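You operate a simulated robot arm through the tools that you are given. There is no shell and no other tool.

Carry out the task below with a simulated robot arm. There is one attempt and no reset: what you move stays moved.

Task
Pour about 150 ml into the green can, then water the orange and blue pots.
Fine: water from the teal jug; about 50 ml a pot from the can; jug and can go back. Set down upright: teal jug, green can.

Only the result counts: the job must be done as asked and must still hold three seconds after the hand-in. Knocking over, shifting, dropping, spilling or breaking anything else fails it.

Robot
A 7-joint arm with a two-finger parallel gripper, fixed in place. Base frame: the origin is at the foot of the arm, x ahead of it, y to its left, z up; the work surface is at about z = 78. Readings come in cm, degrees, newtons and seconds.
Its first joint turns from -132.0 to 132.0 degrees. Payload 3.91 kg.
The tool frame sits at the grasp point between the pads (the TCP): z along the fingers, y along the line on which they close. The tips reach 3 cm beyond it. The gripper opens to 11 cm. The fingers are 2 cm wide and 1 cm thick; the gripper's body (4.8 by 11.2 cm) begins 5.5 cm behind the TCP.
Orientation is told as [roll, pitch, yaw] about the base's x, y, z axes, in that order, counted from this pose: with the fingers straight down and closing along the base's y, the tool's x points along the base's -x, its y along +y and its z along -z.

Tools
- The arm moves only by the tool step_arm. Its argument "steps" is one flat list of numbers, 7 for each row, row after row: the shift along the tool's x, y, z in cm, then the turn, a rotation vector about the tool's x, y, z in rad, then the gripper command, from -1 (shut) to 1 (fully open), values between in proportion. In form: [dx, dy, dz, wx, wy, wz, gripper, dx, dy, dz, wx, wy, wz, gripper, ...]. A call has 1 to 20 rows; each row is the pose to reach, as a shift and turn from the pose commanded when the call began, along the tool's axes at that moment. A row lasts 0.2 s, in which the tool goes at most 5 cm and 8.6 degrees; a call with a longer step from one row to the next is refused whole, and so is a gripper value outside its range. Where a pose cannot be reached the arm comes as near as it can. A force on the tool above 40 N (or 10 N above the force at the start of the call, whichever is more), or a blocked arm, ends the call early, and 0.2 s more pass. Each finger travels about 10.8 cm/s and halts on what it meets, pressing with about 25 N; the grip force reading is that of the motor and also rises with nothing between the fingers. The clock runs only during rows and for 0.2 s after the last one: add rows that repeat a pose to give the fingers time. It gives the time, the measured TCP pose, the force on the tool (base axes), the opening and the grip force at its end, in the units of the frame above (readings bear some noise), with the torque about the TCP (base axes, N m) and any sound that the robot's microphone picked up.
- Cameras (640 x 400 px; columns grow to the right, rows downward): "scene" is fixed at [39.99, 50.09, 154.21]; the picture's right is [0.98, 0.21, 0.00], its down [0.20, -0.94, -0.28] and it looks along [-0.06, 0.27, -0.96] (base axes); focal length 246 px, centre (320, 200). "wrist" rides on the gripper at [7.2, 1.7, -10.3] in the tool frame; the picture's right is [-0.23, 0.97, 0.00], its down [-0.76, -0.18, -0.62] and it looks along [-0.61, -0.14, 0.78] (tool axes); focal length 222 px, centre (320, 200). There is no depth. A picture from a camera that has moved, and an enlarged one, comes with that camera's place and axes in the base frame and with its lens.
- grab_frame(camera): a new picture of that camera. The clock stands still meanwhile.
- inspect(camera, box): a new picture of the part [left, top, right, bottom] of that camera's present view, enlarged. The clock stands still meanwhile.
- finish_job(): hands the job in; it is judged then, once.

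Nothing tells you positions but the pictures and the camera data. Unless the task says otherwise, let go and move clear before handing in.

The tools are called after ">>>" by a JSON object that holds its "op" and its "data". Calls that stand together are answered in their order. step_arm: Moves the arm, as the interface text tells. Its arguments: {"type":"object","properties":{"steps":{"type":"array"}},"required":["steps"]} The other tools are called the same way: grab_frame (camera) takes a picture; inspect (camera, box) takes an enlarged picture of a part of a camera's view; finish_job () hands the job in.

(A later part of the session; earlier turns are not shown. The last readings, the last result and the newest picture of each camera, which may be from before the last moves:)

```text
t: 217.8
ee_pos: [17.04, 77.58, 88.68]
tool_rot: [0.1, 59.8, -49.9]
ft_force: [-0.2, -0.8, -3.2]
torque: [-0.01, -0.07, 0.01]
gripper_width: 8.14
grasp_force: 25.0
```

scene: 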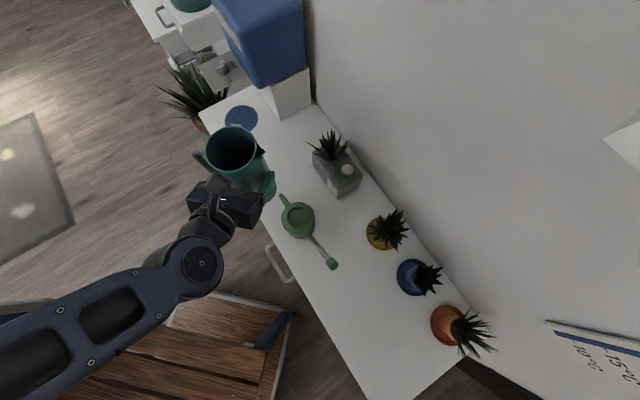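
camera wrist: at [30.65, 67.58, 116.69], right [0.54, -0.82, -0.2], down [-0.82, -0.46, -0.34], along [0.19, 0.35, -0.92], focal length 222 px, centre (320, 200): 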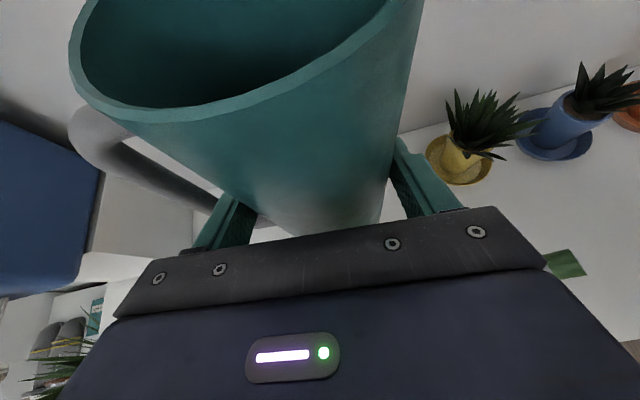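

>>> {"op": "step_arm", "data": {"steps": [-0.04, 0, 0.025, 0, 0, 0, -1, -0.07, 0, 0.04, 0, 0, 0, -1]}}

>>> {"op": "step_arm", "data": {"steps": [0, 0, 0, 0, 0, 0, 0.55, 0, 0, 0, 0, 0, 0, 0.65, 0, 0, 0, 0, 0, 0, 0.75, 0, 0, 0, 0, 0, 0, 0.8545, 0, 0, 0, 0, 0, 0, 0.8545]}}

>>> {"op": "inspect", "data": {"camera": "scene", "box": [220, 120, 300, 200]}}

>>> {"op": "inspect", "data": {"camera": "wrist", "box": [160, 0, 480, 220]}}

```text
t: 218.4
ee_pos: [16.99, 77.57, 88.71]
tool_rot: [0.1, 60.0, -49.8]
ft_force: [0.1, -1.6, 1.9]
torque: [0.03, -0.19, -0.04]
gripper_width: 8.14
grasp_force: 24.5
```

```text
t: 219.6
ee_pos: [16.97, 77.5, 88.66]
tool_rot: [-0.1, 60.0, -49.9]
ft_force: [-0.1, 0.2, -0.2]
torque: [0.01, 0.03, 0.01]
gripper_width: 10.21
grasp_force: 0.1
```

```text
5.00 times, centred on (260, 160) of scene
camera zoom: at [39.99, 50.09, 154.21], right [0.98, 0.21, 0.0], down [0.2, -0.94, -0.28], along [-0.06, 0.27, -0.96], focal length 1231 px, centre (620, 400)
```

zoom: 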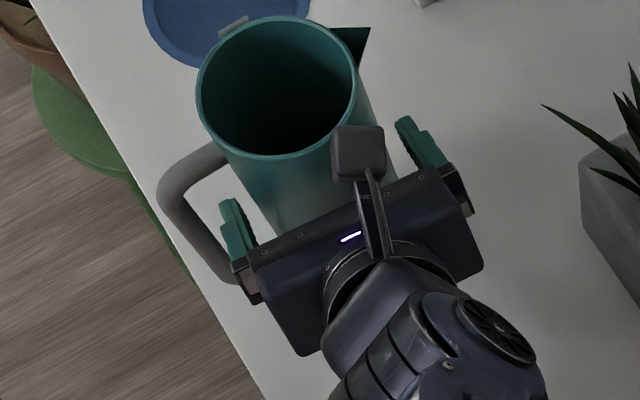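

```text
1.82 times, centred on (320, 110) of wrist
camera zoom: at [21.65, 74.59, 100.17], right [0.82, 0.54, -0.2], down [0.46, -0.82, -0.35], along [-0.35, 0.19, -0.92], focal length 404 px, centre (320, 364)
```

zoom: 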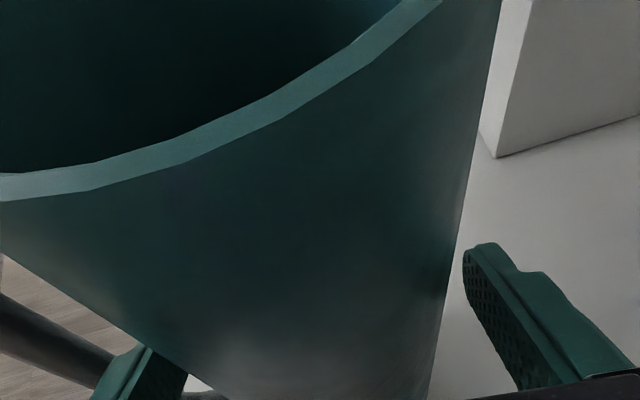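

The jug is home. I'll withdraw and read the can's scale once more.

>>> {"op": "step_arm", "data": {"steps": [0, 0, -1, 0, 0, 0, 0.8545, 0, 0, -2, 0, 0, 0, 0.8545, 0, 0, -3.2, 0, 0, 0, 0.8545, 0, 0, -4.6, 0, 0, 0, 0.8545, 0, 0, -6.2, 0, 0, 0, 0.8545, 0, 0, -8, 0, 0, 0, 0.8545, 0, 0, -10, 0, 0, 0, 0.8545, 0, 0, -12.5, 0, 0, 0, 0.8545, 0, 0, -15, 0, 0, 0, 0.8545, 4, 0, -17, 0, 0, 0, 0.8545, 8, 0, -17, 0, 0, 0, 0.8545, 10, 0, -17, 0, 0, 0, 0.8545]}}

>>> {"op": "step_arm", "data": {"steps": [-0.22, 0.72, -1.13, 0, -0.131, 0, 0.8545, -0.44, 1.43, -2.27, 0, -0.262, 0, 0.8545, -0.66, 2.15, -3.4, 0, -0.393, 0, 0.8545, -0.89, 2.87, -4.53, 0, -0.524, 0, 0.8545, -1.11, 3.58, -5.66, 0, -0.654, 0, 0.8545, -1.33, 4.3, -6.8, 0, -0.785, 0, 0.8545, -1.55, 5.01, -7.93, 0, -0.916, 0, 0.8545, -1.77, 5.73, -9.06, 0, -1.047, 0, 0.8545]}}

>>> {"op": "step_arm", "data": {"steps": [0, 0, 0, 0, 0, 0.14, 0.8545, 0, 0, 0, 0, 0, 0.28, 0.8545, 0, 0, 0, 0, 0, 0.42, 0.8545, 0, 0, 0, 0, 0, 0.56, 0.8545, 0, 0, 0, 0, 0, 0.7, 0.8545, 0, 0, 0, 0, 0, 0.84, 0.8545, 0, 0, 0, 0, 0, 0.98, 0.8545, 0, 0, 0, 0, 0, 1.12, 0.8545, 0, 0, 0, 0, 0, 1.26, 0.8545, 0, 0, 0, 0, 0, 1.4, 0.8545, 0, 0, 0, 0, 0, 1.431, 0.8545]}}

>>> {"op": "step_arm", "data": {"steps": [0.7, 0, 1.0, 0, -0.117, 0, 0.8545, 1.3, 0, 2.0, 0, -0.233, 0, 0.8545, 1.9, 0, 2.8, 0, -0.349, 0, 0.8545, 1.9, 0, 2.8, 0, -0.349, 0, 0.8545]}}

>>> {"op": "inspect", "data": {"camera": "wrist", "box": [300, 12, 340, 40]}}

>>> {"op": "inspect", "data": {"camera": "wrist", "box": [290, 10, 360, 70]}}

```text
t: 222.2
ee_pos: [23.31, 69.98, 105.94]
tool_rot: [-0.1, 59.9, -49.9]
ft_force: [1.1, 0.4, -0.4]
torque: [-0.01, 0.0, 0.01]
gripper_width: 10.21
grasp_force: 0.0
```

```text
t: 224.0
ee_pos: [33.35, 67.19, 108.81]
tool_rot: [0.0, -0.3, -50.1]
ft_force: [0.1, 0.8, 0.1]
torque: [-0.03, 0.06, 0.02]
gripper_width: 10.19
grasp_force: 0.1
```

```text
t: 226.4
ee_pos: [33.25, 67.17, 108.93]
tool_rot: [0.1, 0.0, -131.9]
ft_force: [0.2, -0.5, -0.4]
torque: [0.0, 0.03, 0.0]
gripper_width: 10.2
grasp_force: 0.1
```

```text
t: 227.4
ee_pos: [34.62, 68.44, 106.15]
tool_rot: [0.0, -20.1, -131.9]
ft_force: [0.2, -0.6, -0.1]
torque: [-0.02, 0.0, 0.02]
gripper_width: 10.19
grasp_force: 0.0
```

```text
14.29 times, centred on (320, 26) of wrist
camera zoom: at [42.7, 75.09, 113.33], right [0.58, -0.81, 0.08], down [-0.47, -0.25, 0.85], along [-0.67, -0.53, -0.53], focal length 3173 px, centre (320, 2686)
```

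zoom: 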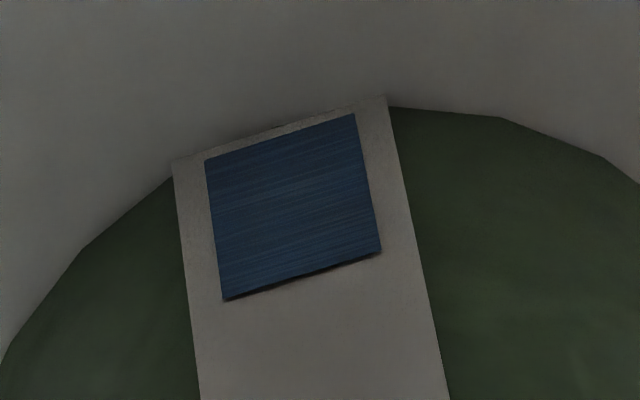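

```text
6.67 times, centred on (325, 40) of wrist
camera zoom: at [42.7, 75.09, 113.33], right [0.58, -0.81, 0.08], down [-0.47, -0.25, 0.85], along [-0.67, -0.53, -0.53], focal length 1481 px, centre (287, 1267)
```

zoom: 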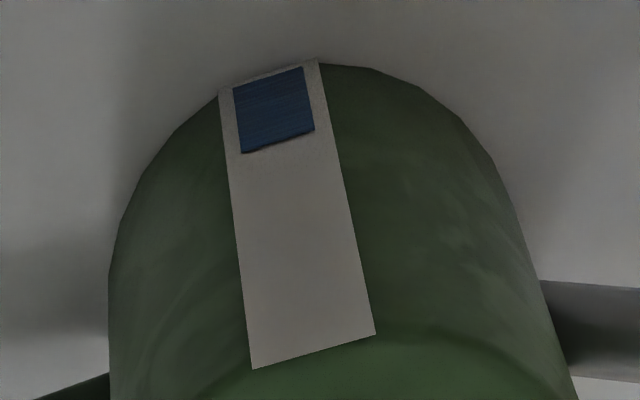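

The column is now 2.8 cm, which I take as about 150 ml, so the filling is done. Next I'll grasp the can from the robot side, with the left finger through its handle loop and the right finger above the spout base, and first back off to the approach pose.

>>> {"op": "step_arm", "data": {"steps": [-1.37, 0.11, 0.65, 0, 0.1105, 0, 0.9636, -2.75, 0.23, 1.3, 0, 0.221, 0, 0.9636, -4.12, 0.34, 1.96, 0, 0.3316, 0, 0.9636, -5.49, 0.45, 2.61, 0, 0.4421, 0, 0.9636, -6.87, 0.57, 3.26, 0, 0.5527, 0, 0.9636, -8.24, 0.68, 3.91, 0, 0.6632, 0, 0.9636, -9.61, 0.79, 4.56, 0, 0.7737, 0, 0.9636, -10.99, 0.91, 5.22, 0, 0.8843, 0, 0.9636, -12.36, 1.02, 5.87, 0, 0.9948, 0, 0.9636, -13.73, 1.13, 6.52, 0, 1.1053, 0, 0.9636, -15.11, 1.25, 7.17, 0, 1.2159, 0, 0.9636, -16.48, 1.36, 7.82, 0, 1.3264, 0, 0.9636, -17.85, 1.47, 8.48, 0, 1.4369, 0, 0.9636, -19.23, 1.59, 9.13, 0, 1.5475, 0, 0.9636, -20.6, 1.7, 9.78, 0, 1.658, 0, 0.9636, -20.6, 1.7, 9.78, 0, 1.658, 0, 0.9636]}}

>>> {"op": "grab_frame", "data": {"camera": "wrist"}}

>>> {"op": "grab_frame", "data": {"camera": "scene"}}

```text
t: 230.8
ee_pos: [20.62, 50.46, 104.08]
tool_rot: [0.1, 75.0, -131.8]
ft_force: [-0.5, -0.1, 0.6]
torque: [0.05, -0.01, -0.02]
gripper_width: 10.8
grasp_force: 0.0
out of reach, approached as far as the arm can: row 6, 7, 8, 9, 10
```

```text
taken
camera wrist: at [16.46, 43.33, 113.72], right [0.69, -0.69, -0.22], down [-0.67, -0.48, -0.57], along [0.29, 0.54, -0.79], focal length 222 px, centre (320, 200)
```

wrist: 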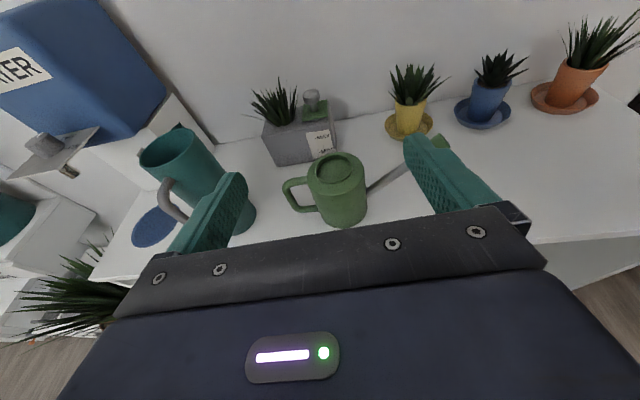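

```text
taken
```

scene: 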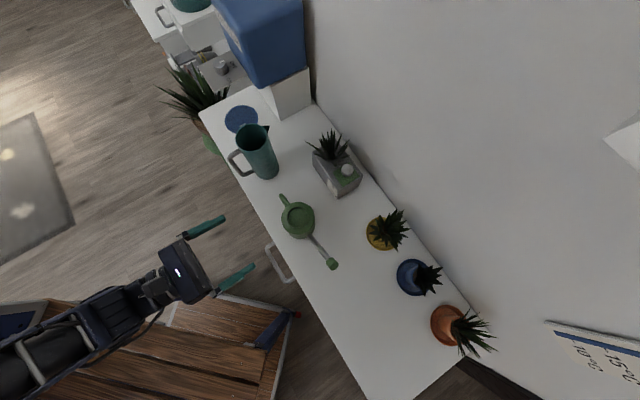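

I'm at a high approach pose, facing the can. I'll descend to about 10 cm in front of it and check the alignment.

>>> {"op": "step_arm", "data": {"steps": [-1.39, 0, 0.97, 0.0014, 0, -0.0004, 0.9636, -2.77, 0, 1.93, 0.0027, 0, -0.0007, 0.9636, -4.16, 0.01, 2.9, 0.0041, 0, -0.0011, 0.9636, -5.55, 0.01, 3.87, 0.0054, 0, -0.0014, 0.9636, -6.94, 0.01, 4.83, 0.0068, 0, -0.0018, 0.9636, -8.32, 0.01, 5.8, 0.0081, 0, -0.0022, 0.9636, -9.71, 0.01, 6.77, 0.0095, 0, -0.0025, 0.9636, -11.1, 0.02, 7.74, 0.0108, 0, -0.0029, 0.9636, -12.48, 0.02, 8.7, 0.0122, 0, -0.0032, 0.9636, -13.87, 0.02, 9.67, 0.0135, 0, -0.0036, 0.9636, -13.87, 0.02, 9.67, 0.0135, 0, -0.0036, 0.9636]}}

>>> {"op": "grab_frame", "data": {"camera": "wrist"}}

>>> {"op": "inspect", "data": {"camera": "wrist", "box": [180, 40, 460, 230]}}

>>> {"op": "inspect", "data": {"camera": "scene", "box": [220, 170, 350, 280]}}

```text
t: 233.2
ee_pos: [24.41, 54.87, 87.95]
tool_rot: [0.1, 75.0, -131.0]
ft_force: [0.2, 0.3, -0.1]
torque: [-0.02, -0.02, -0.01]
gripper_width: 10.78
grasp_force: 0.0
```

```text
taken
camera wrist: at [20.42, 47.61, 97.66], right [0.7, -0.68, -0.22], down [-0.66, -0.49, -0.57], along [0.29, 0.54, -0.79], focal length 222 px, centre (320, 200)
```

wrist: 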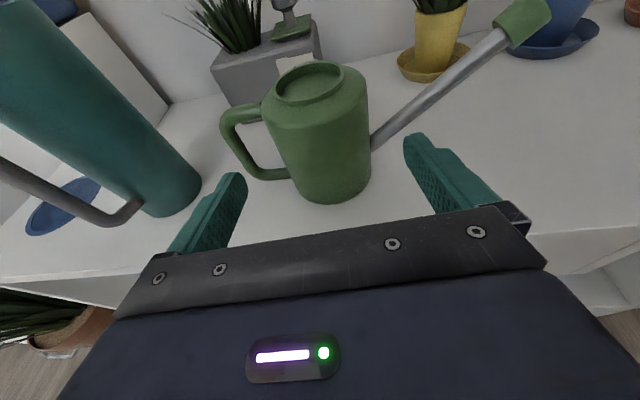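

```text
2.11 times, centred on (320, 135) of wrist
camera zoom: at [20.42, 47.61, 97.66], right [0.7, -0.68, -0.22], down [-0.66, -0.49, -0.57], along [0.29, 0.54, -0.79], focal length 468 px, centre (320, 337)
```

zoom: 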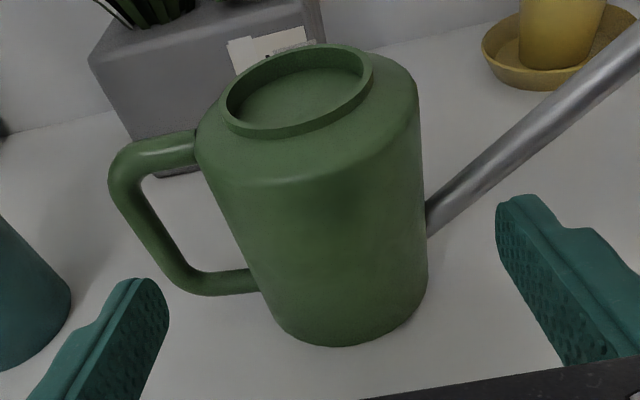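

```text
3.64 times, centred on (285, 225) of scene
camera zoom: at [39.99, 50.09, 154.21], right [0.98, 0.21, 0.0], down [0.2, -0.94, -0.28], along [-0.06, 0.27, -0.96], focal length 896 px, centre (447, 109)
```

zoom: 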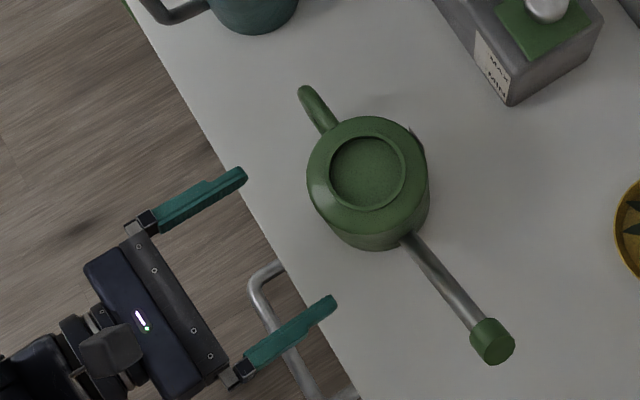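

The can is nearly centred between the fingers; the loop is open from z 80.7 to z 87.1 and the spout tube stays below 83.8 next to the body. I'll move in halfway and check again.

>>> {"op": "step_arm", "data": {"steps": [0.02, -0.05, 1.2, 0, 0, 0, 0.9636, 0.04, -0.1, 2.4, 0, 0, 0, 0.9636, 0.06, -0.1, 3.6, 0, 0, 0, 0.9636, 0.08, -0.1, 4.8, 0, 0, 0, 0.9636, 0.08, -0.1, 4.8, 0, 0, 0, 0.9636]}}

>>> {"op": "inspect", "data": {"camera": "wrist", "box": [180, 40, 460, 230]}}

>>> {"op": "inspect", "data": {"camera": "scene", "box": [250, 180, 340, 260]}}

```text
t: 234.4
ee_pos: [27.42, 58.42, 86.86]
tool_rot: [0.2, 75.0, -131.0]
ft_force: [0.1, -0.7, 0.3]
torque: [-0.02, 0.01, 0.0]
gripper_width: 10.76
grasp_force: 0.2
```

```text
2.11 times, centred on (320, 135) of wrist
camera zoom: at [23.3, 51.2, 96.54], right [0.7, -0.68, -0.22], down [-0.66, -0.49, -0.57], along [0.29, 0.54, -0.79], focal length 468 px, centre (320, 337)
```

zoom: 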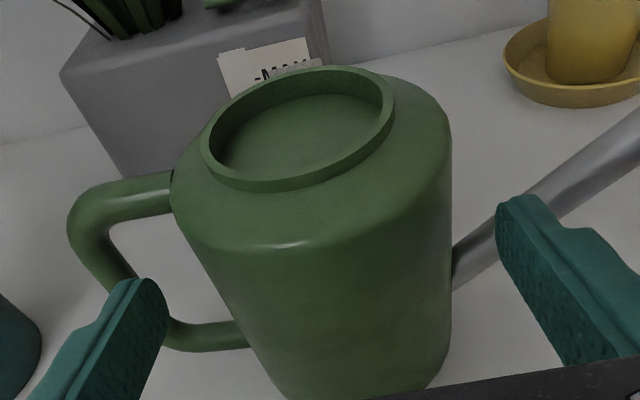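

```text
5.00 times, centred on (295, 220) of scene
camera zoom: at [39.99, 50.09, 154.21], right [0.98, 0.21, 0.0], down [0.2, -0.94, -0.28], along [-0.06, 0.27, -0.96], focal length 1231 px, centre (445, 100)
```

zoom: 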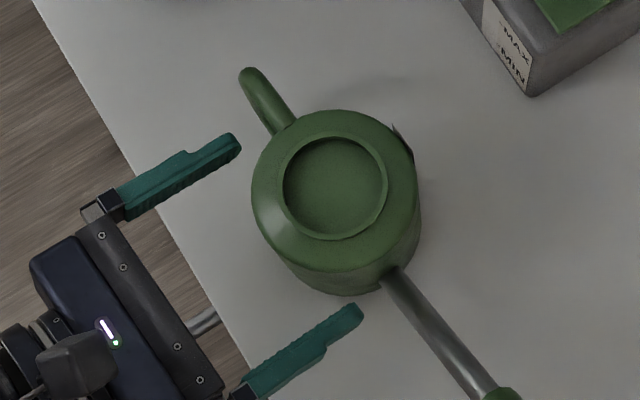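

The left finger is heading for the gap under the upper handle bar and the right finger is above the spout tube. I'll slide in along the finger axis slowly.

>>> {"op": "step_arm", "data": {"steps": [0, -0.02, 0.8, 0, 0, 0, 0.9636, 0.01, -0.05, 1.6, 0, 0, 0, 0.9636, 0.01, -0.05, 2.4, 0, 0, 0, 0.9636, 0.01, -0.05, 2.4, 0, 0, 0, 0.9636]}}

>>> {"op": "inspect", "data": {"camera": "wrist", "box": [180, 40, 460, 230]}}

>>> {"op": "inspect", "data": {"camera": "scene", "box": [250, 180, 340, 260]}}

```text
t: 235.4
ee_pos: [28.87, 60.27, 86.31]
tool_rot: [0.2, 75.1, -131.1]
ft_force: [0.7, -0.5, -0.5]
torque: [0.0, 0.01, 0.01]
gripper_width: 10.82
grasp_force: 0.0
```

```text
2.11 times, centred on (320, 135) of wrist
camera zoom: at [24.8, 52.98, 95.96], right [0.69, -0.68, -0.22], down [-0.66, -0.49, -0.57], along [0.29, 0.54, -0.79], focal length 468 px, centre (320, 337)
```

zoom: 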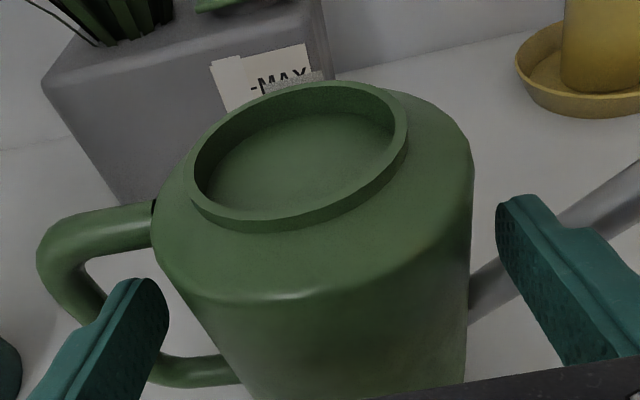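

```text
5.00 times, centred on (295, 220) of scene
camera zoom: at [39.99, 50.09, 154.21], right [0.98, 0.21, 0.0], down [0.2, -0.94, -0.28], along [-0.06, 0.27, -0.96], focal length 1231 px, centre (445, 100)
```

zoom: 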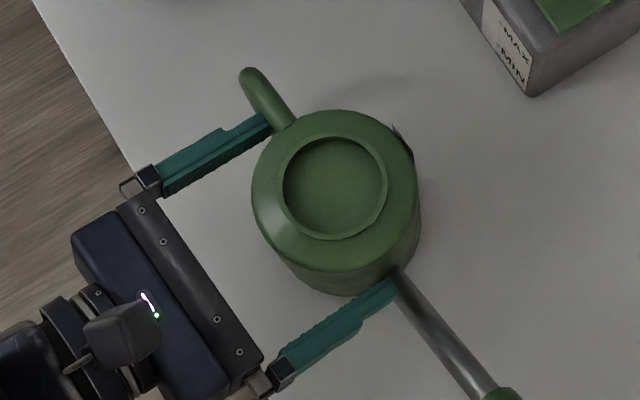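

No contact so far. I'll advance another 1.2 cm and check the forces.

>>> {"op": "step_arm", "data": {"steps": [0, 0, 0.6, 0, 0, 0, 0.9636, 0, 0, 1.2, 0, 0, 0, 0.9636, 0, 0, 1.2, 0, 0, 0, 0.9636]}}

>>> {"op": "inspect", "data": {"camera": "scene", "box": [260, 180, 330, 250]}}

>>> {"op": "inspect", "data": {"camera": "wrist", "box": [180, 40, 460, 230]}}

```text
t: 236.2
ee_pos: [29.57, 61.08, 85.9]
tool_rot: [0.2, 75.0, -131.1]
ft_force: [1.0, -0.2, 0.6]
torque: [0.0, 0.04, 0.02]
gripper_width: 10.78
grasp_force: 0.0
```

```text
5.71 times, centred on (295, 215) of scene
camera zoom: at [39.99, 50.09, 154.21], right [0.98, 0.21, 0.0], down [0.2, -0.94, -0.28], along [-0.06, 0.27, -0.96], focal length 1407 px, centre (463, 114)
```

zoom: 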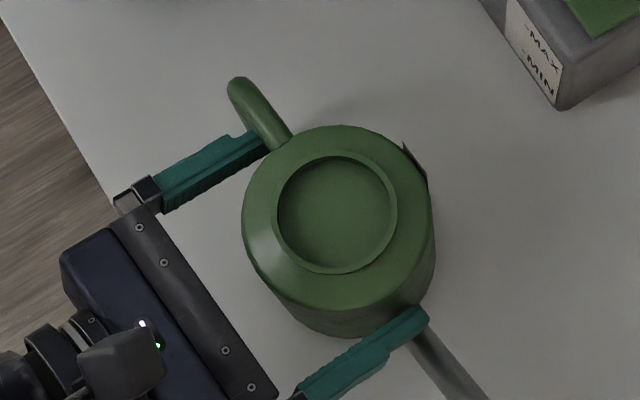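

```text
2.11 times, centred on (320, 135) of wrist
camera zoom: at [25.61, 53.85, 95.66], right [0.7, -0.68, -0.22], down [-0.66, -0.49, -0.57], along [0.29, 0.54, -0.79], focal length 468 px, centre (320, 337)
```

zoom: 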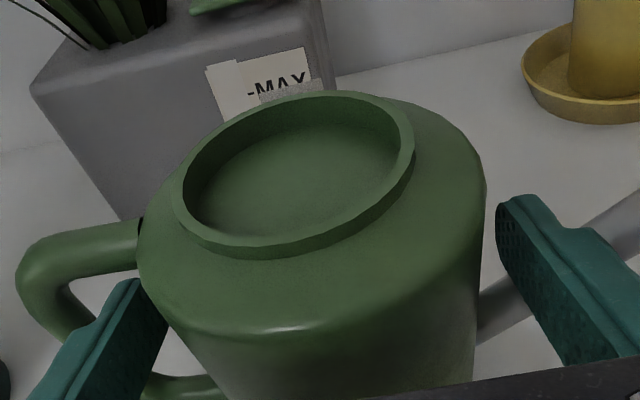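

Both fingers are passing cleanly, the left under the handle bar and the right above the tube. I'll go the last 1.5 cm and grip.

>>> {"op": "step_arm", "data": {"steps": [0, 0.03, 0.5, 0, 0, 0, 0.9636, 0, 0.06, 1.0, 0, 0, 0, 0.9636, 0, 0.06, 1.5, 0, 0, 0, 0.9636, 0, 0.06, 1.5, 0, 0, 0, 0.9636]}}

>>> {"op": "inspect", "data": {"camera": "scene", "box": [260, 180, 330, 250]}}

```text
t: 237.2
ee_pos: [30.66, 62.1, 85.49]
tool_rot: [0.2, 75.1, -130.9]
ft_force: [-0.2, 0.2, 0.2]
torque: [-0.03, 0.07, 0.04]
gripper_width: 10.81
grasp_force: 0.1
```

```text
5.71 times, centred on (295, 215) of scene
camera zoom: at [39.99, 50.09, 154.21], right [0.98, 0.21, 0.0], down [0.2, -0.94, -0.28], along [-0.06, 0.27, -0.96], focal length 1407 px, centre (463, 114)
```

zoom: 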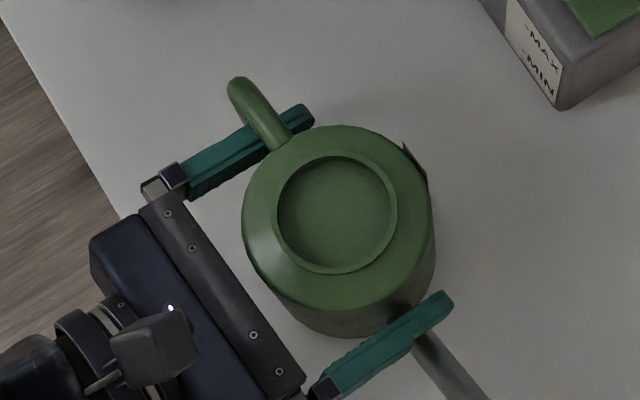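

Both fingers are in place and the can hasn't moved. Closing now.

>>> {"op": "step_arm", "data": {"steps": [0, 0, 0, 0, 0, 0, 0.85, 0, 0, 0, 0, 0, 0, 0.75, 0, 0, 0, 0, 0, 0, 0.65, 0, 0, 0, 0, 0, 0, 0.3, 0, 0, 0, 0, 0, 0, -1, 0, 0, 0, 0, 0, 0, -1, 0, 0, 0, 0, 0, 0, -1]}}

>>> {"op": "inspect", "data": {"camera": "scene", "box": [260, 180, 330, 250]}}

>>> {"op": "inspect", "data": {"camera": "wrist", "box": [180, 40, 460, 230]}}

```text
t: 238.8
ee_pos: [30.78, 62.07, 85.49]
tool_rot: [0.1, 75.1, -131.0]
ft_force: [-0.4, 0.6, 0.9]
torque: [0.09, 0.05, -0.02]
gripper_width: 9.14
grasp_force: 25.3
```

```text
5.71 times, centred on (295, 215) of scene
camera zoom: at [39.99, 50.09, 154.21], right [0.98, 0.21, 0.0], down [0.2, -0.94, -0.28], along [-0.06, 0.27, -0.96], focal length 1407 px, centre (463, 114)
```

zoom: 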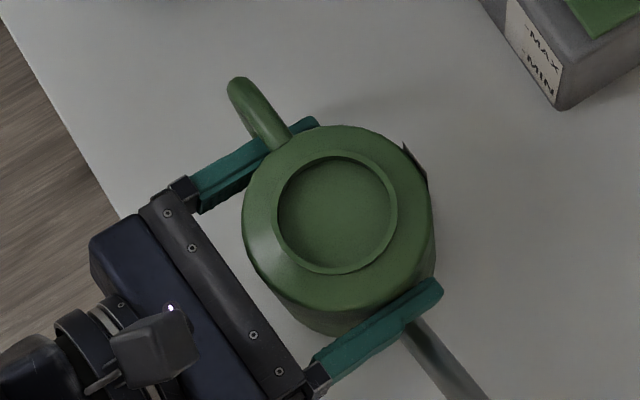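

```text
2.11 times, centred on (320, 135) of wrist
camera zoom: at [26.61, 54.83, 95.27], right [0.7, -0.68, -0.22], down [-0.66, -0.49, -0.57], along [0.29, 0.54, -0.79], focal length 468 px, centre (320, 337)
```

zoom: 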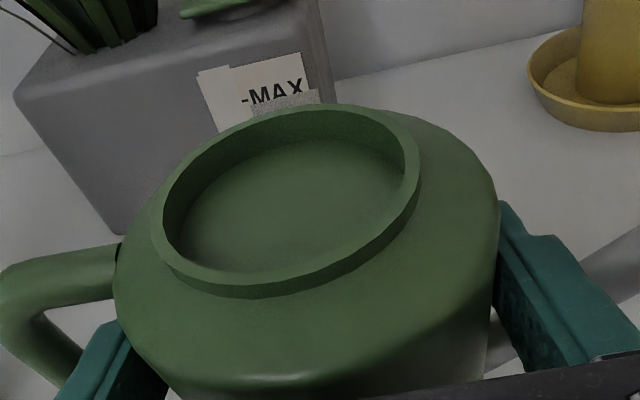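

I have the can gripped at 9.1 cm without any shift. I'll lift it and weigh it with repeated readings.

>>> {"op": "step_arm", "data": {"steps": [0.48, 0, -0.13, 0, 0, 0, -1, 0.97, 0, -0.26, 0, 0, 0, -1, 1.93, 0, -0.52, 0, 0, 0, -1, 2.9, 0, -0.78, 0, 0, 0, -1, 4.3, 0, -1.16, 0, 0, 0, -1, 5.8, 0, -1.55, 0, 0, 0, -1, 7.2, 0, -1.94, 0, 0, 0, -1, 7.2, 0, -1.94, 0, 0, 0, -1, 7.2, 0, -1.94, 0, 0, 0, -1]}}

>>> {"op": "step_arm", "data": {"steps": [0, 0, 0, 0, 0, 0, -1]}}

>>> {"op": "step_arm", "data": {"steps": [0, 0, 0, 0, 0, 0, -1]}}

>>> {"op": "step_arm", "data": {"steps": [0, 0, 0, 0, 0, 0, -1]}}

>>> {"op": "step_arm", "data": {"steps": [0, 0, 0, 0, 0, 0, -1]}}

>>> {"op": "step_arm", "data": {"steps": [0, 0, 0, 0, 0, 0, -1]}}

>>> {"op": "step_arm", "data": {"steps": [0, 0, 0, 0, 0, 0, -1]}}

>>> {"op": "step_arm", "data": {"steps": [0, 0, 0, 0, 0, 0, -1]}}

>>> {"op": "step_arm", "data": {"steps": [0, 0, 0, 0, 0, 0, -1]}}

>>> {"op": "step_arm", "data": {"steps": [0, 0, 0, 0, 0, 0, -1]}}

>>> {"op": "step_arm", "data": {"steps": [0, 0, 0, 0, 0, 0, -1]}}

>>> {"op": "grab_frame", "data": {"camera": "scene"}}

```text
t: 240.8
ee_pos: [30.73, 62.04, 93.04]
tool_rot: [0.2, 75.0, -130.9]
ft_force: [-0.2, -0.3, -4.2]
torque: [-0.04, 0.01, 0.04]
gripper_width: 9.14
grasp_force: 25.8
```

```text
t: 241.2
ee_pos: [30.78, 62.02, 93.08]
tool_rot: [0.2, 74.9, -131.0]
ft_force: [0.0, 0.4, -3.3]
torque: [-0.01, 0.04, 0.02]
gripper_width: 9.16
grasp_force: 24.6
```

```text
t: 241.6
ee_pos: [30.81, 62.03, 93.12]
tool_rot: [0.2, 74.9, -131.0]
ft_force: [0.2, -0.5, -3.3]
torque: [0.0, 0.04, -0.03]
gripper_width: 9.16
grasp_force: 25.3
```

```text
t: 242.0
ee_pos: [30.6, 61.95, 93.08]
tool_rot: [0.2, 75.0, -130.9]
ft_force: [0.9, 0.3, -4.3]
torque: [-0.02, 0.06, -0.01]
gripper_width: 9.15
grasp_force: 24.9
```

```text
t: 242.4
ee_pos: [30.7, 62.01, 93.09]
tool_rot: [0.2, 74.9, -131.0]
ft_force: [0.2, -0.1, -3.0]
torque: [-0.06, 0.03, 0.0]
gripper_width: 9.15
grasp_force: 24.8
```

```text
t: 242.8
ee_pos: [30.64, 61.96, 93.06]
tool_rot: [0.1, 75.0, -131.0]
ft_force: [-0.1, -0.3, -4.3]
torque: [0.01, 0.03, 0.0]
gripper_width: 9.15
grasp_force: 24.9
```

```text
t: 243.2
ee_pos: [30.68, 62.0, 93.17]
tool_rot: [0.2, 75.0, -130.9]
ft_force: [0.0, -0.2, -2.8]
torque: [-0.01, -0.01, 0.01]
gripper_width: 9.14
grasp_force: 24.6
```

```text
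t: 243.6
ee_pos: [30.73, 62.01, 93.14]
tool_rot: [0.2, 75.0, -130.9]
ft_force: [0.5, 0.3, -2.7]
torque: [-0.02, 0.03, 0.0]
gripper_width: 9.16
grasp_force: 24.9
```

```text
t: 244.0
ee_pos: [30.71, 61.95, 93.09]
tool_rot: [0.2, 75.0, -131.0]
ft_force: [-0.7, 0.0, -3.8]
torque: [0.01, 0.05, 0.02]
gripper_width: 9.14
grasp_force: 25.0
```

```text
t: 244.4
ee_pos: [30.84, 62.02, 93.14]
tool_rot: [0.2, 75.0, -131.0]
ft_force: [-0.2, 0.0, -3.3]
torque: [-0.01, 0.02, 0.01]
gripper_width: 9.16
grasp_force: 25.0
```

```text
t: 244.8
ee_pos: [30.75, 61.96, 93.01]
tool_rot: [0.2, 75.0, -130.9]
ft_force: [0.3, 0.0, -3.9]
torque: [-0.01, 0.01, -0.02]
gripper_width: 9.14
grasp_force: 24.9
```

```text
taken
```

scene: 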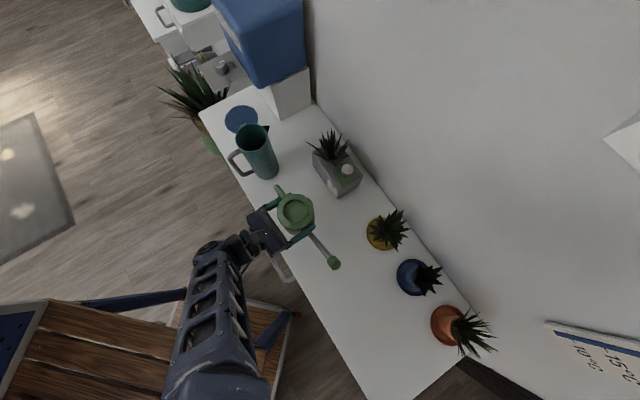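

The can and its water weigh about 3.3 N. Before carrying it over, I'll look closely at the blue and orange pots.

>>> {"op": "inspect", "data": {"camera": "scene", "box": [385, 240, 455, 310]}}

>>> {"op": "inspect", "data": {"camera": "scene", "box": [420, 290, 500, 370]}}

>>> {"op": "inspect", "data": {"camera": "wrist", "box": [400, 0, 640, 130]}}

```text
5.71 times, centred on (420, 275) of scene
camera zoom: at [39.99, 50.09, 154.21], right [0.98, 0.21, 0.0], down [0.2, -0.94, -0.28], along [-0.06, 0.27, -0.96], focal length 1407 px, centre (-251, -229)
```

zoom: 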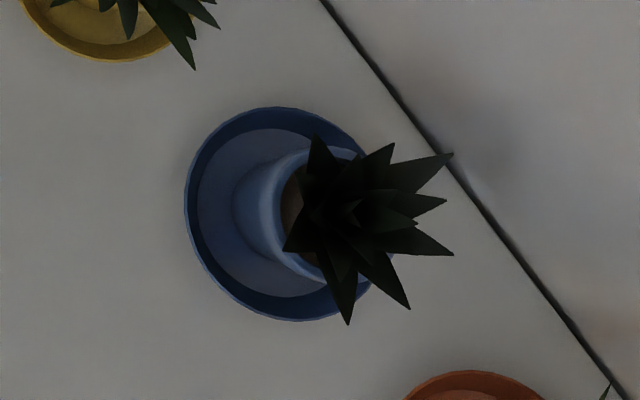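

```text
5.00 times, centred on (460, 330) of scene
camera zoom: at [39.99, 50.09, 154.21], right [0.98, 0.21, 0.0], down [0.2, -0.94, -0.28], along [-0.06, 0.27, -0.96], focal length 1231 px, centre (-380, -450)
```

zoom: 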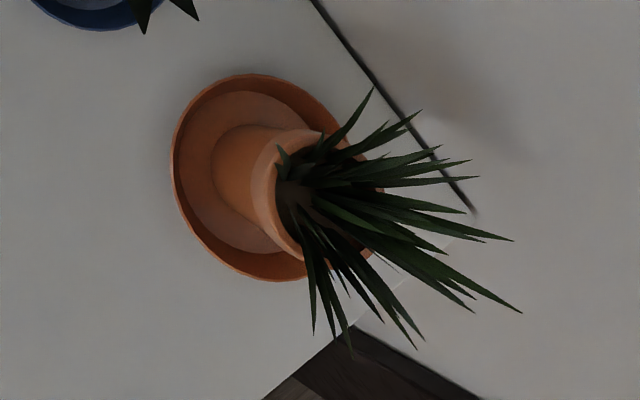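

```text
2.67 times, centred on (520, 65) of wrist
camera zoom: at [26.61, 54.81, 102.82], right [0.7, -0.68, -0.22], down [-0.66, -0.49, -0.57], along [0.29, 0.54, -0.79], focal length 592 px, centre (-213, 560)
```

zoom: 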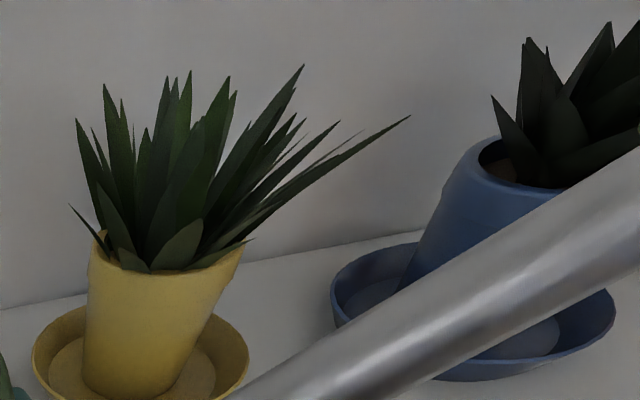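

Both pots have a gap between their leaves on the −x side, so I'll water with the spout pointing toward +x, coming in from that side. First I'll raise the can and swing it round, upright, in two stages.

>>> {"op": "step_arm", "data": {"steps": [0.84, 0.6, 0.1, 0.0432, 0, -0.0116, -1, 1.69, 1.3, 0.2, 0.0864, 0, -0.0232, -1, 2.5, 2.2, 0.35, 0.1296, 0, -0.0347, -1, 3.2, 3.2, 0.5, 0.1728, 0, -0.0463, -1, 3.8, 4.3, 0.7, 0.216, 0, -0.0579, -1, 4.3, 5.4, 0.85, 0.2592, 0, -0.0695, -1, 4.8, 6.5, 1.0, 0.3024, 0, -0.081, -1, 5.2, 7.6, 1.15, 0.3456, 0, -0.0926, -1, 5.2, 7.6, 1.15, 0.3456, 0, -0.0926, -1]}}

>>> {"op": "grab_frame", "data": {"camera": "scene"}}

```text
t: 246.8
ee_pos: [38.04, 58.91, 97.8]
tool_rot: [0.1, 75.1, -110.4]
ft_force: [0.1, 0.2, -3.4]
torque: [0.0, 0.0, 0.02]
gripper_width: 9.18
grasp_force: 24.4
```

```text
taken
```

scene: 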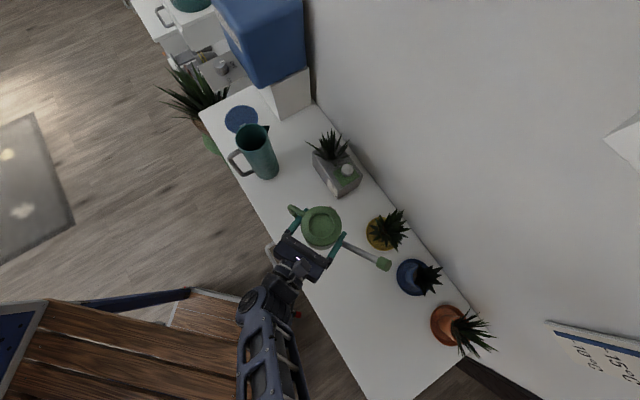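

>>> {"op": "step_arm", "data": {"steps": [0.08, 1.22, -0.28, 0.043, 0, -0.0115, -1, 0.16, 2.45, -0.57, 0.086, 0, -0.023, -1, 0.24, 3.67, -0.85, 0.129, 0, -0.0345, -1, 0.32, 4.89, -1.14, 0.172, 0, -0.0461, -1, 0.39, 6.11, -1.42, 0.2149, 0, -0.0576, -1, 0.47, 7.34, -1.7, 0.2579, 0, -0.0691, -1, 0.55, 8.56, -1.99, 0.3009, 0, -0.0806, -1, 0.63, 9.78, -2.27, 0.3439, 0, -0.0921, -1, 0.63, 9.78, -2.27, 0.3439, 0, -0.0921, -1]}}

>>> {"op": "grab_frame", "data": {"camera": "scene"}}

>>> {"op": "grab_frame", "data": {"camera": "wrist"}}

```text
t: 248.8
ee_pos: [46.4, 53.48, 98.98]
tool_rot: [0.1, 75.0, -90.1]
ft_force: [-0.7, -0.2, -3.3]
torque: [-0.03, 0.0, 0.02]
gripper_width: 9.14
grasp_force: 24.8
```

```text
taken
```

scene: 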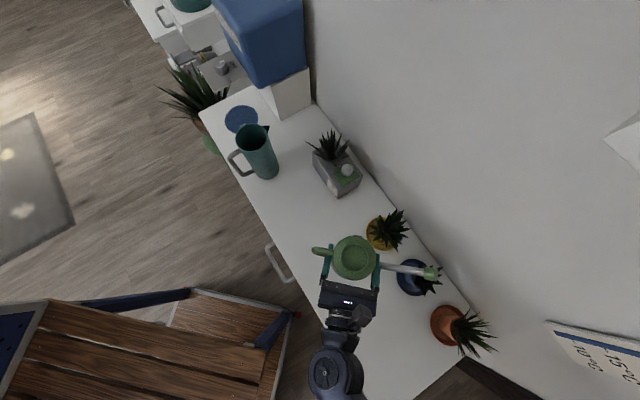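

```text
taken
camera wrist: at [48.07, 45.37, 108.63], right [0.97, -0.06, -0.22], down [-0.18, -0.8, -0.57], along [-0.14, 0.6, -0.79], focal length 222 px, centre (320, 200)
```

wrist: 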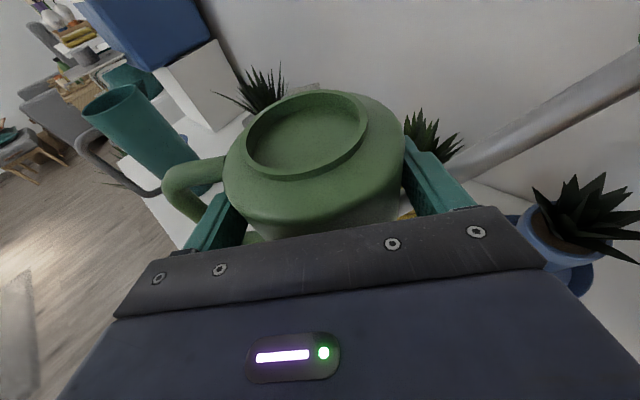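

The can is above the gap beside the blue pot. I'll zoom in from both cameras to place the pot and rose accurately.

>>> {"op": "inspect", "data": {"camera": "wrist", "box": [480, 150, 640, 290]}}

>>> {"op": "inspect", "data": {"camera": "scene", "box": [375, 240, 455, 310]}}

```text
2.86 times, centred on (560, 220) of wrist
camera zoom: at [48.07, 45.37, 108.63], right [0.97, -0.06, -0.22], down [-0.18, -0.8, -0.57], along [-0.14, 0.6, -0.79], focal length 635 px, centre (-366, 143)
```

zoom: 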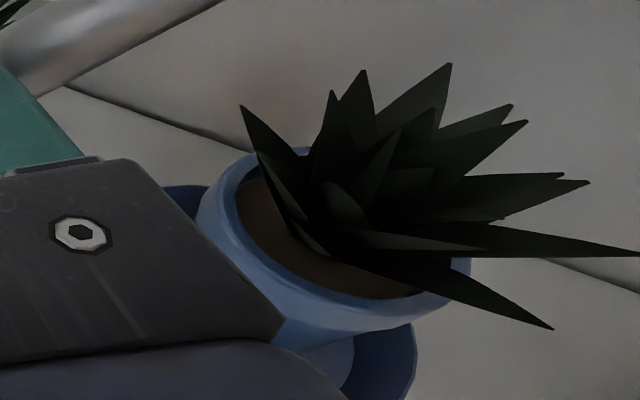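

```text
5.71 times, centred on (415, 275) of scene
camera zoom: at [39.99, 50.09, 154.21], right [0.98, 0.21, 0.0], down [0.2, -0.94, -0.28], along [-0.06, 0.27, -0.96], focal length 1407 px, centre (-223, -229)
```

zoom: 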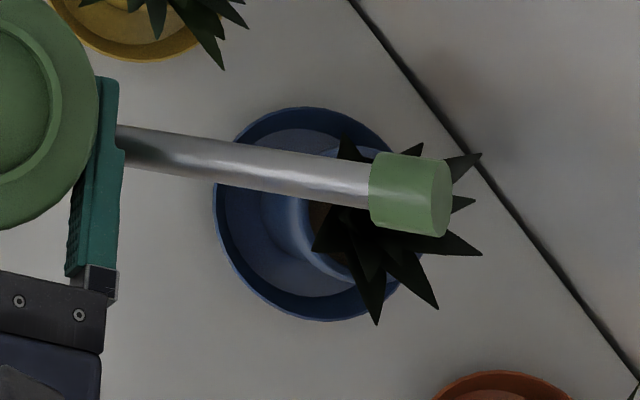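

The pot centre is confirmed near (66.8, 54.0) with its rim at z 85.3. I'll tilt the can to 24°, still too little to pour, with the rose just short of the pot.

>>> {"op": "step_arm", "data": {"steps": [-0.45, -0.05, 0.14, 0.0136, 0, 0.0506, -1, -0.9, -0.11, 0.27, 0.0271, 0, 0.1012, -1, -1.36, -0.16, 0.41, 0.0407, 0, 0.1517, -1, -1.81, -0.22, 0.55, 0.0542, 0, 0.2023, -1, -2.26, -0.27, 0.68, 0.0678, 0, 0.2529, -1, -2.71, -0.32, 0.82, 0.0813, 0, 0.3035, -1, -3.17, -0.38, 0.95, 0.0949, 0, 0.354, -1, -3.62, -0.43, 1.09, 0.1084, 0, 0.4046, -1, -3.62, -0.43, 1.09, 0.1084, 0, 0.4046, -1]}}

>>> {"op": "inspect", "data": {"camera": "scene", "box": [340, 220, 460, 310]}}

>>> {"op": "grab_frame", "data": {"camera": "wrist"}}

```text
t: 250.8
ee_pos: [46.15, 53.62, 95.28]
tool_rot: [-59.8, 61.9, -146.8]
ft_force: [0.1, -0.5, -3.2]
torque: [0.0, -0.03, 0.05]
gripper_width: 9.12
grasp_force: 24.4
```

```text
4.44 times, centred on (400, 265) of scene
camera zoom: at [39.99, 50.09, 154.21], right [0.98, 0.21, 0.0], down [0.2, -0.94, -0.28], along [-0.06, 0.27, -0.96], focal length 1095 px, centre (-36, -89)
```

zoom: 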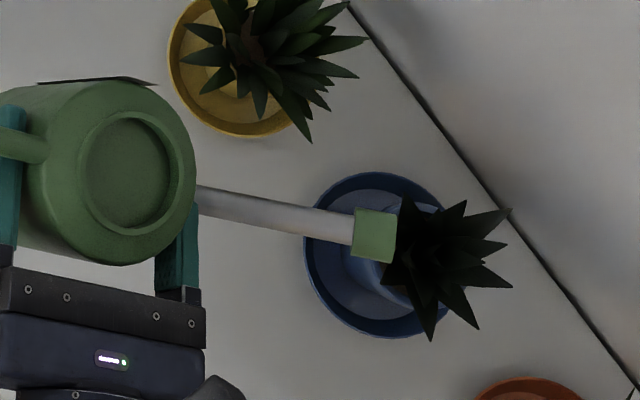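

```text
taken
camera wrist: at [51.47, 45.51, 103.39], right [0.8, -0.06, -0.6], down [-0.4, -0.8, -0.45], along [-0.45, 0.6, -0.66], focal length 222 px, centre (320, 200)
```

wrist: 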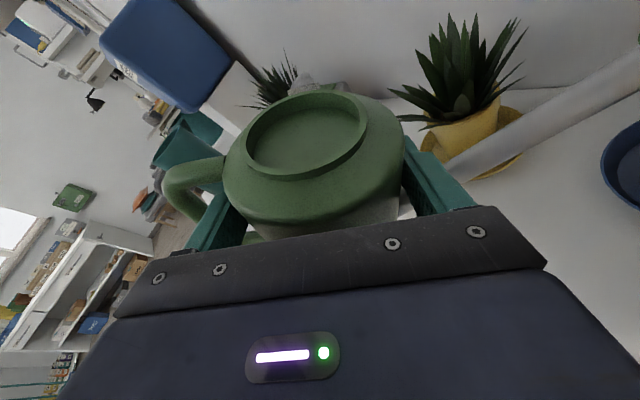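

The rose is just short of the pot and well above it. I'll lower it to about 3 cm above the rim, over the exposed soil on the near side.

>>> {"op": "step_arm", "data": {"steps": [-0.68, 0.77, 0.18, 0, 0, 0, -1, -1.36, 1.54, 0.36, 0, 0, 0, -1, -2.05, 2.3, 0.53, 0, 0, 0, -1, -2.73, 3.07, 0.71, 0, 0, 0, -1, -3.41, 3.84, 0.89, 0, 0, 0, -1, -3.41, 3.84, 0.89, 0, 0, 0, -1]}}

>>> {"op": "inspect", "data": {"camera": "scene", "box": [375, 240, 455, 310]}}

>>> {"op": "grab_frame", "data": {"camera": "scene"}}

```text
t: 252.2
ee_pos: [48.2, 53.53, 90.41]
tool_rot: [-59.7, 62.0, -146.9]
ft_force: [0.1, 0.4, -3.3]
torque: [-0.01, -0.01, 0.02]
gripper_width: 9.11
grasp_force: 24.3
```

```text
5.71 times, centred on (415, 275) of scene
camera zoom: at [39.99, 50.09, 154.21], right [0.98, 0.21, 0.0], down [0.2, -0.94, -0.28], along [-0.06, 0.27, -0.96], focal length 1407 px, centre (-223, -229)
```

zoom: 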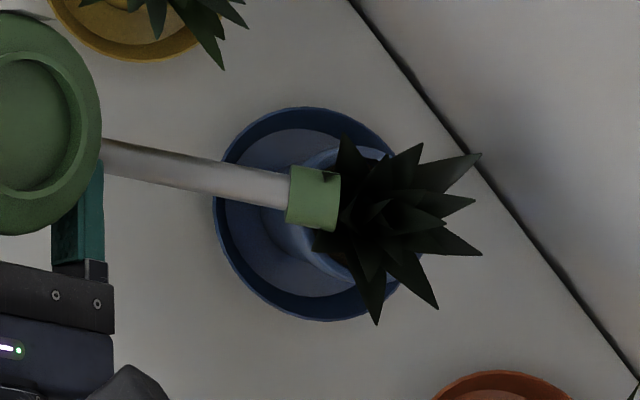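

```text
taken
```

scene: 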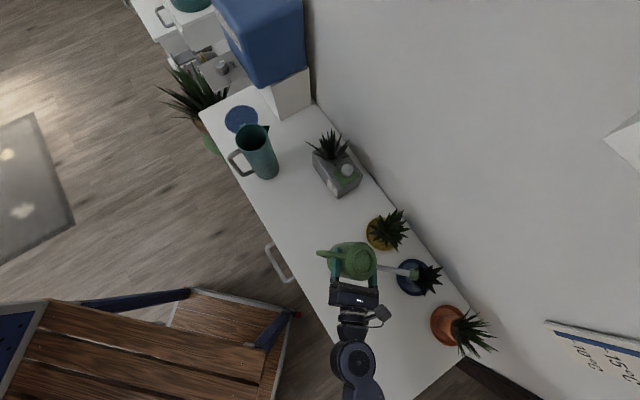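

The rose end is over the soil just inside the rim. I'll nudge it 3 mm further in and tilt to 28°.

>>> {"op": "step_arm", "data": {"steps": [0.32, -0.02, -0.08, 0.0045, 0, 0.0169, -1, 0.64, -0.04, -0.16, 0.0091, 0, 0.0337, -1, 0.96, -0.06, -0.24, 0.0136, 0, 0.0506, -1, 1.28, -0.08, -0.32, 0.0181, 0, 0.0674, -1, 1.28, -0.08, -0.32, 0.0181, 0, 0.0674, -1]}}

>>> {"op": "inspect", "data": {"camera": "scene", "box": [390, 245, 440, 295]}}

```text
t: 253.4
ee_pos: [48.73, 53.64, 91.66]
tool_rot: [-64.0, 58.4, -150.4]
ft_force: [0.7, -0.3, -2.6]
torque: [-0.04, -0.01, -0.01]
gripper_width: 9.12
grasp_force: 24.7
```

```text
8.00 times, centred on (415, 270) of scene
camera zoom: at [39.99, 50.09, 154.21], right [0.98, 0.21, 0.0], down [0.2, -0.94, -0.28], along [-0.06, 0.27, -0.96], focal length 1970 px, centre (-440, -360)
```

zoom: 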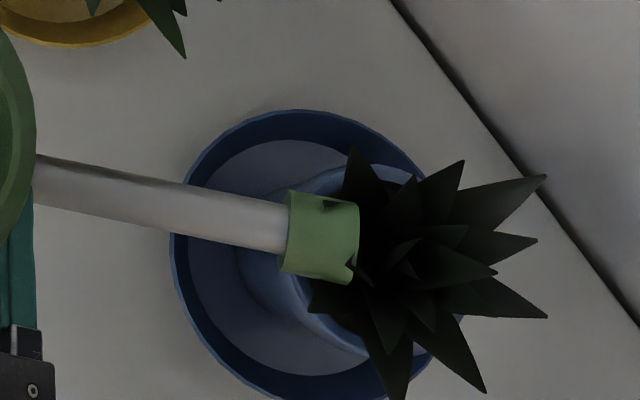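

No flow yet at 28°. I'll tilt to 30° about the rose.

>>> {"op": "step_arm", "data": {"steps": [0.27, -0.08, -0.07, 0.0045, 0, 0.0169, -1, 0.545, -0.15, -0.146, 0.00903, 0, 0.0337, -1, 0.545, -0.15, -0.146, 0.00903, 0, 0.0337, -1]}}

>>> {"op": "inspect", "data": {"camera": "scene", "box": [390, 245, 440, 295]}}

```text
t: 254.2
ee_pos: [48.7, 53.7, 92.28]
tool_rot: [-65.8, 56.8, -152.0]
ft_force: [0.2, 0.2, -3.4]
torque: [-0.02, -0.02, 0.0]
gripper_width: 9.1
grasp_force: 24.9
```

```text
8.00 times, centred on (415, 270) of scene
camera zoom: at [39.99, 50.09, 154.21], right [0.98, 0.21, 0.0], down [0.2, -0.94, -0.28], along [-0.06, 0.27, -0.96], focal length 1970 px, centre (-440, -360)
```

zoom: 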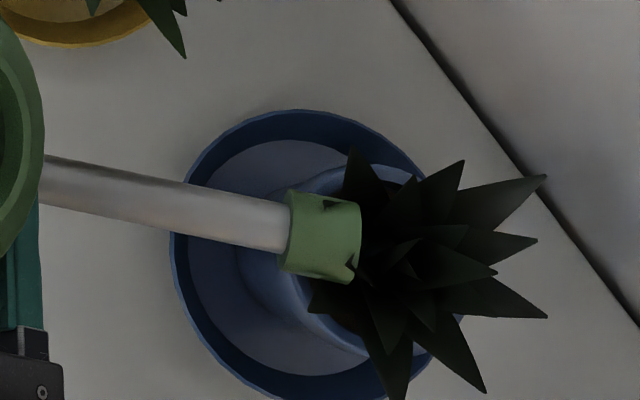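

The stream will be hidden under the rose from this camera, so I need another way to measure. I'll back away upright and lean the can back so its scale faces the scene camera, for a baseline reading.

>>> {"op": "step_arm", "data": {"steps": [0.45, -0.54, -0.14, -0.0136, 0, -0.0506, -1, 0.89, -1.07, -0.28, -0.0271, 0, -0.1011, -1, 1.34, -1.61, -0.42, -0.0407, 0, -0.1517, -1, 1.78, -2.14, -0.56, -0.0542, 0, -0.2023, -1, 2.23, -2.68, -0.7, -0.0678, 0, -0.2529, -1, 2.68, -3.21, -0.84, -0.0813, 0, -0.3034, -1, 3.12, -3.75, -0.98, -0.0949, 0, -0.354, -1, 3.57, -4.28, -1.12, -0.1084, 0, -0.4046, -1, 4.01, -4.82, -1.26, -0.122, 0, -0.4551, -1, 4.46, -5.35, -1.4, -0.1355, 0, -0.5057, -1, 4.46, -5.35, -1.4, -0.1355, 0, -0.5057, -1]}}

>>> {"op": "step_arm", "data": {"steps": [0, 0, 0, 0, 0.076, 0, -1, 0, 0, 0, 0, 0.153, 0, -1, 0, 0, 0, 0, 0.229, 0, -1, 0, 0, 0, 0, 0.306, 0, -1, 0, 0, 0, 0, 0.382, 0, -1, 0, 0, 0, 0, 0.458, 0, -1, 0, 0, 0, 0, 0.535, 0, -1, 0, 0, 0, 0, 0.611, 0, -1, 0, 0, 0, 0, 0.611, 0, -1]}}

>>> {"op": "inspect", "data": {"camera": "scene", "box": [310, 210, 410, 300]}}

```text
t: 256.6
ee_pos: [46.43, 53.6, 99.03]
tool_rot: [0.1, 75.0, -90.0]
ft_force: [-0.7, 0.6, -1.9]
torque: [-0.04, 0.03, 0.01]
gripper_width: 9.12
grasp_force: 24.9
```

```text
t: 258.6
ee_pos: [46.46, 53.49, 98.97]
tool_rot: [179.9, 70.0, 89.8]
ft_force: [0.4, 0.6, -4.1]
torque: [-0.01, 0.02, 0.01]
gripper_width: 9.13
grasp_force: 25.3
```

```text
4.44 times, centred on (360, 255) of scene
camera zoom: at [39.99, 50.09, 154.21], right [0.98, 0.21, 0.0], down [0.2, -0.94, -0.28], along [-0.06, 0.27, -0.96], focal length 1095 px, centre (142, -44)
```

zoom: 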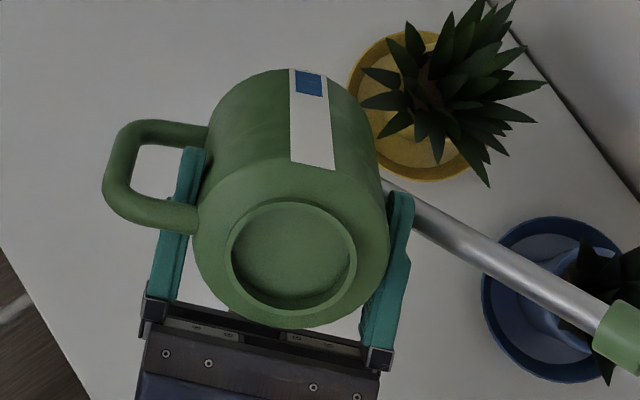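

This works very well: the scale is clearly visible. I'll zoom in for the baseline.

>>> {"op": "inspect", "data": {"camera": "scene", "box": [345, 222, 380, 250]}}

```text
14.29 times, centred on (362, 236) of scene
camera zoom: at [39.99, 50.09, 154.21], right [0.98, 0.21, 0.0], down [0.2, -0.94, -0.28], along [-0.06, 0.27, -0.96], focal length 3518 px, centre (-287, -314)
```

zoom: 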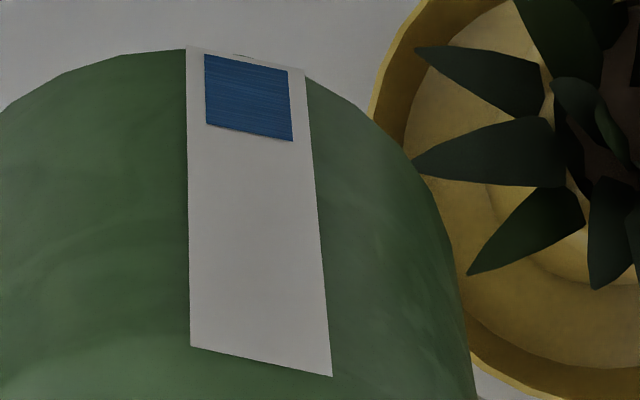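

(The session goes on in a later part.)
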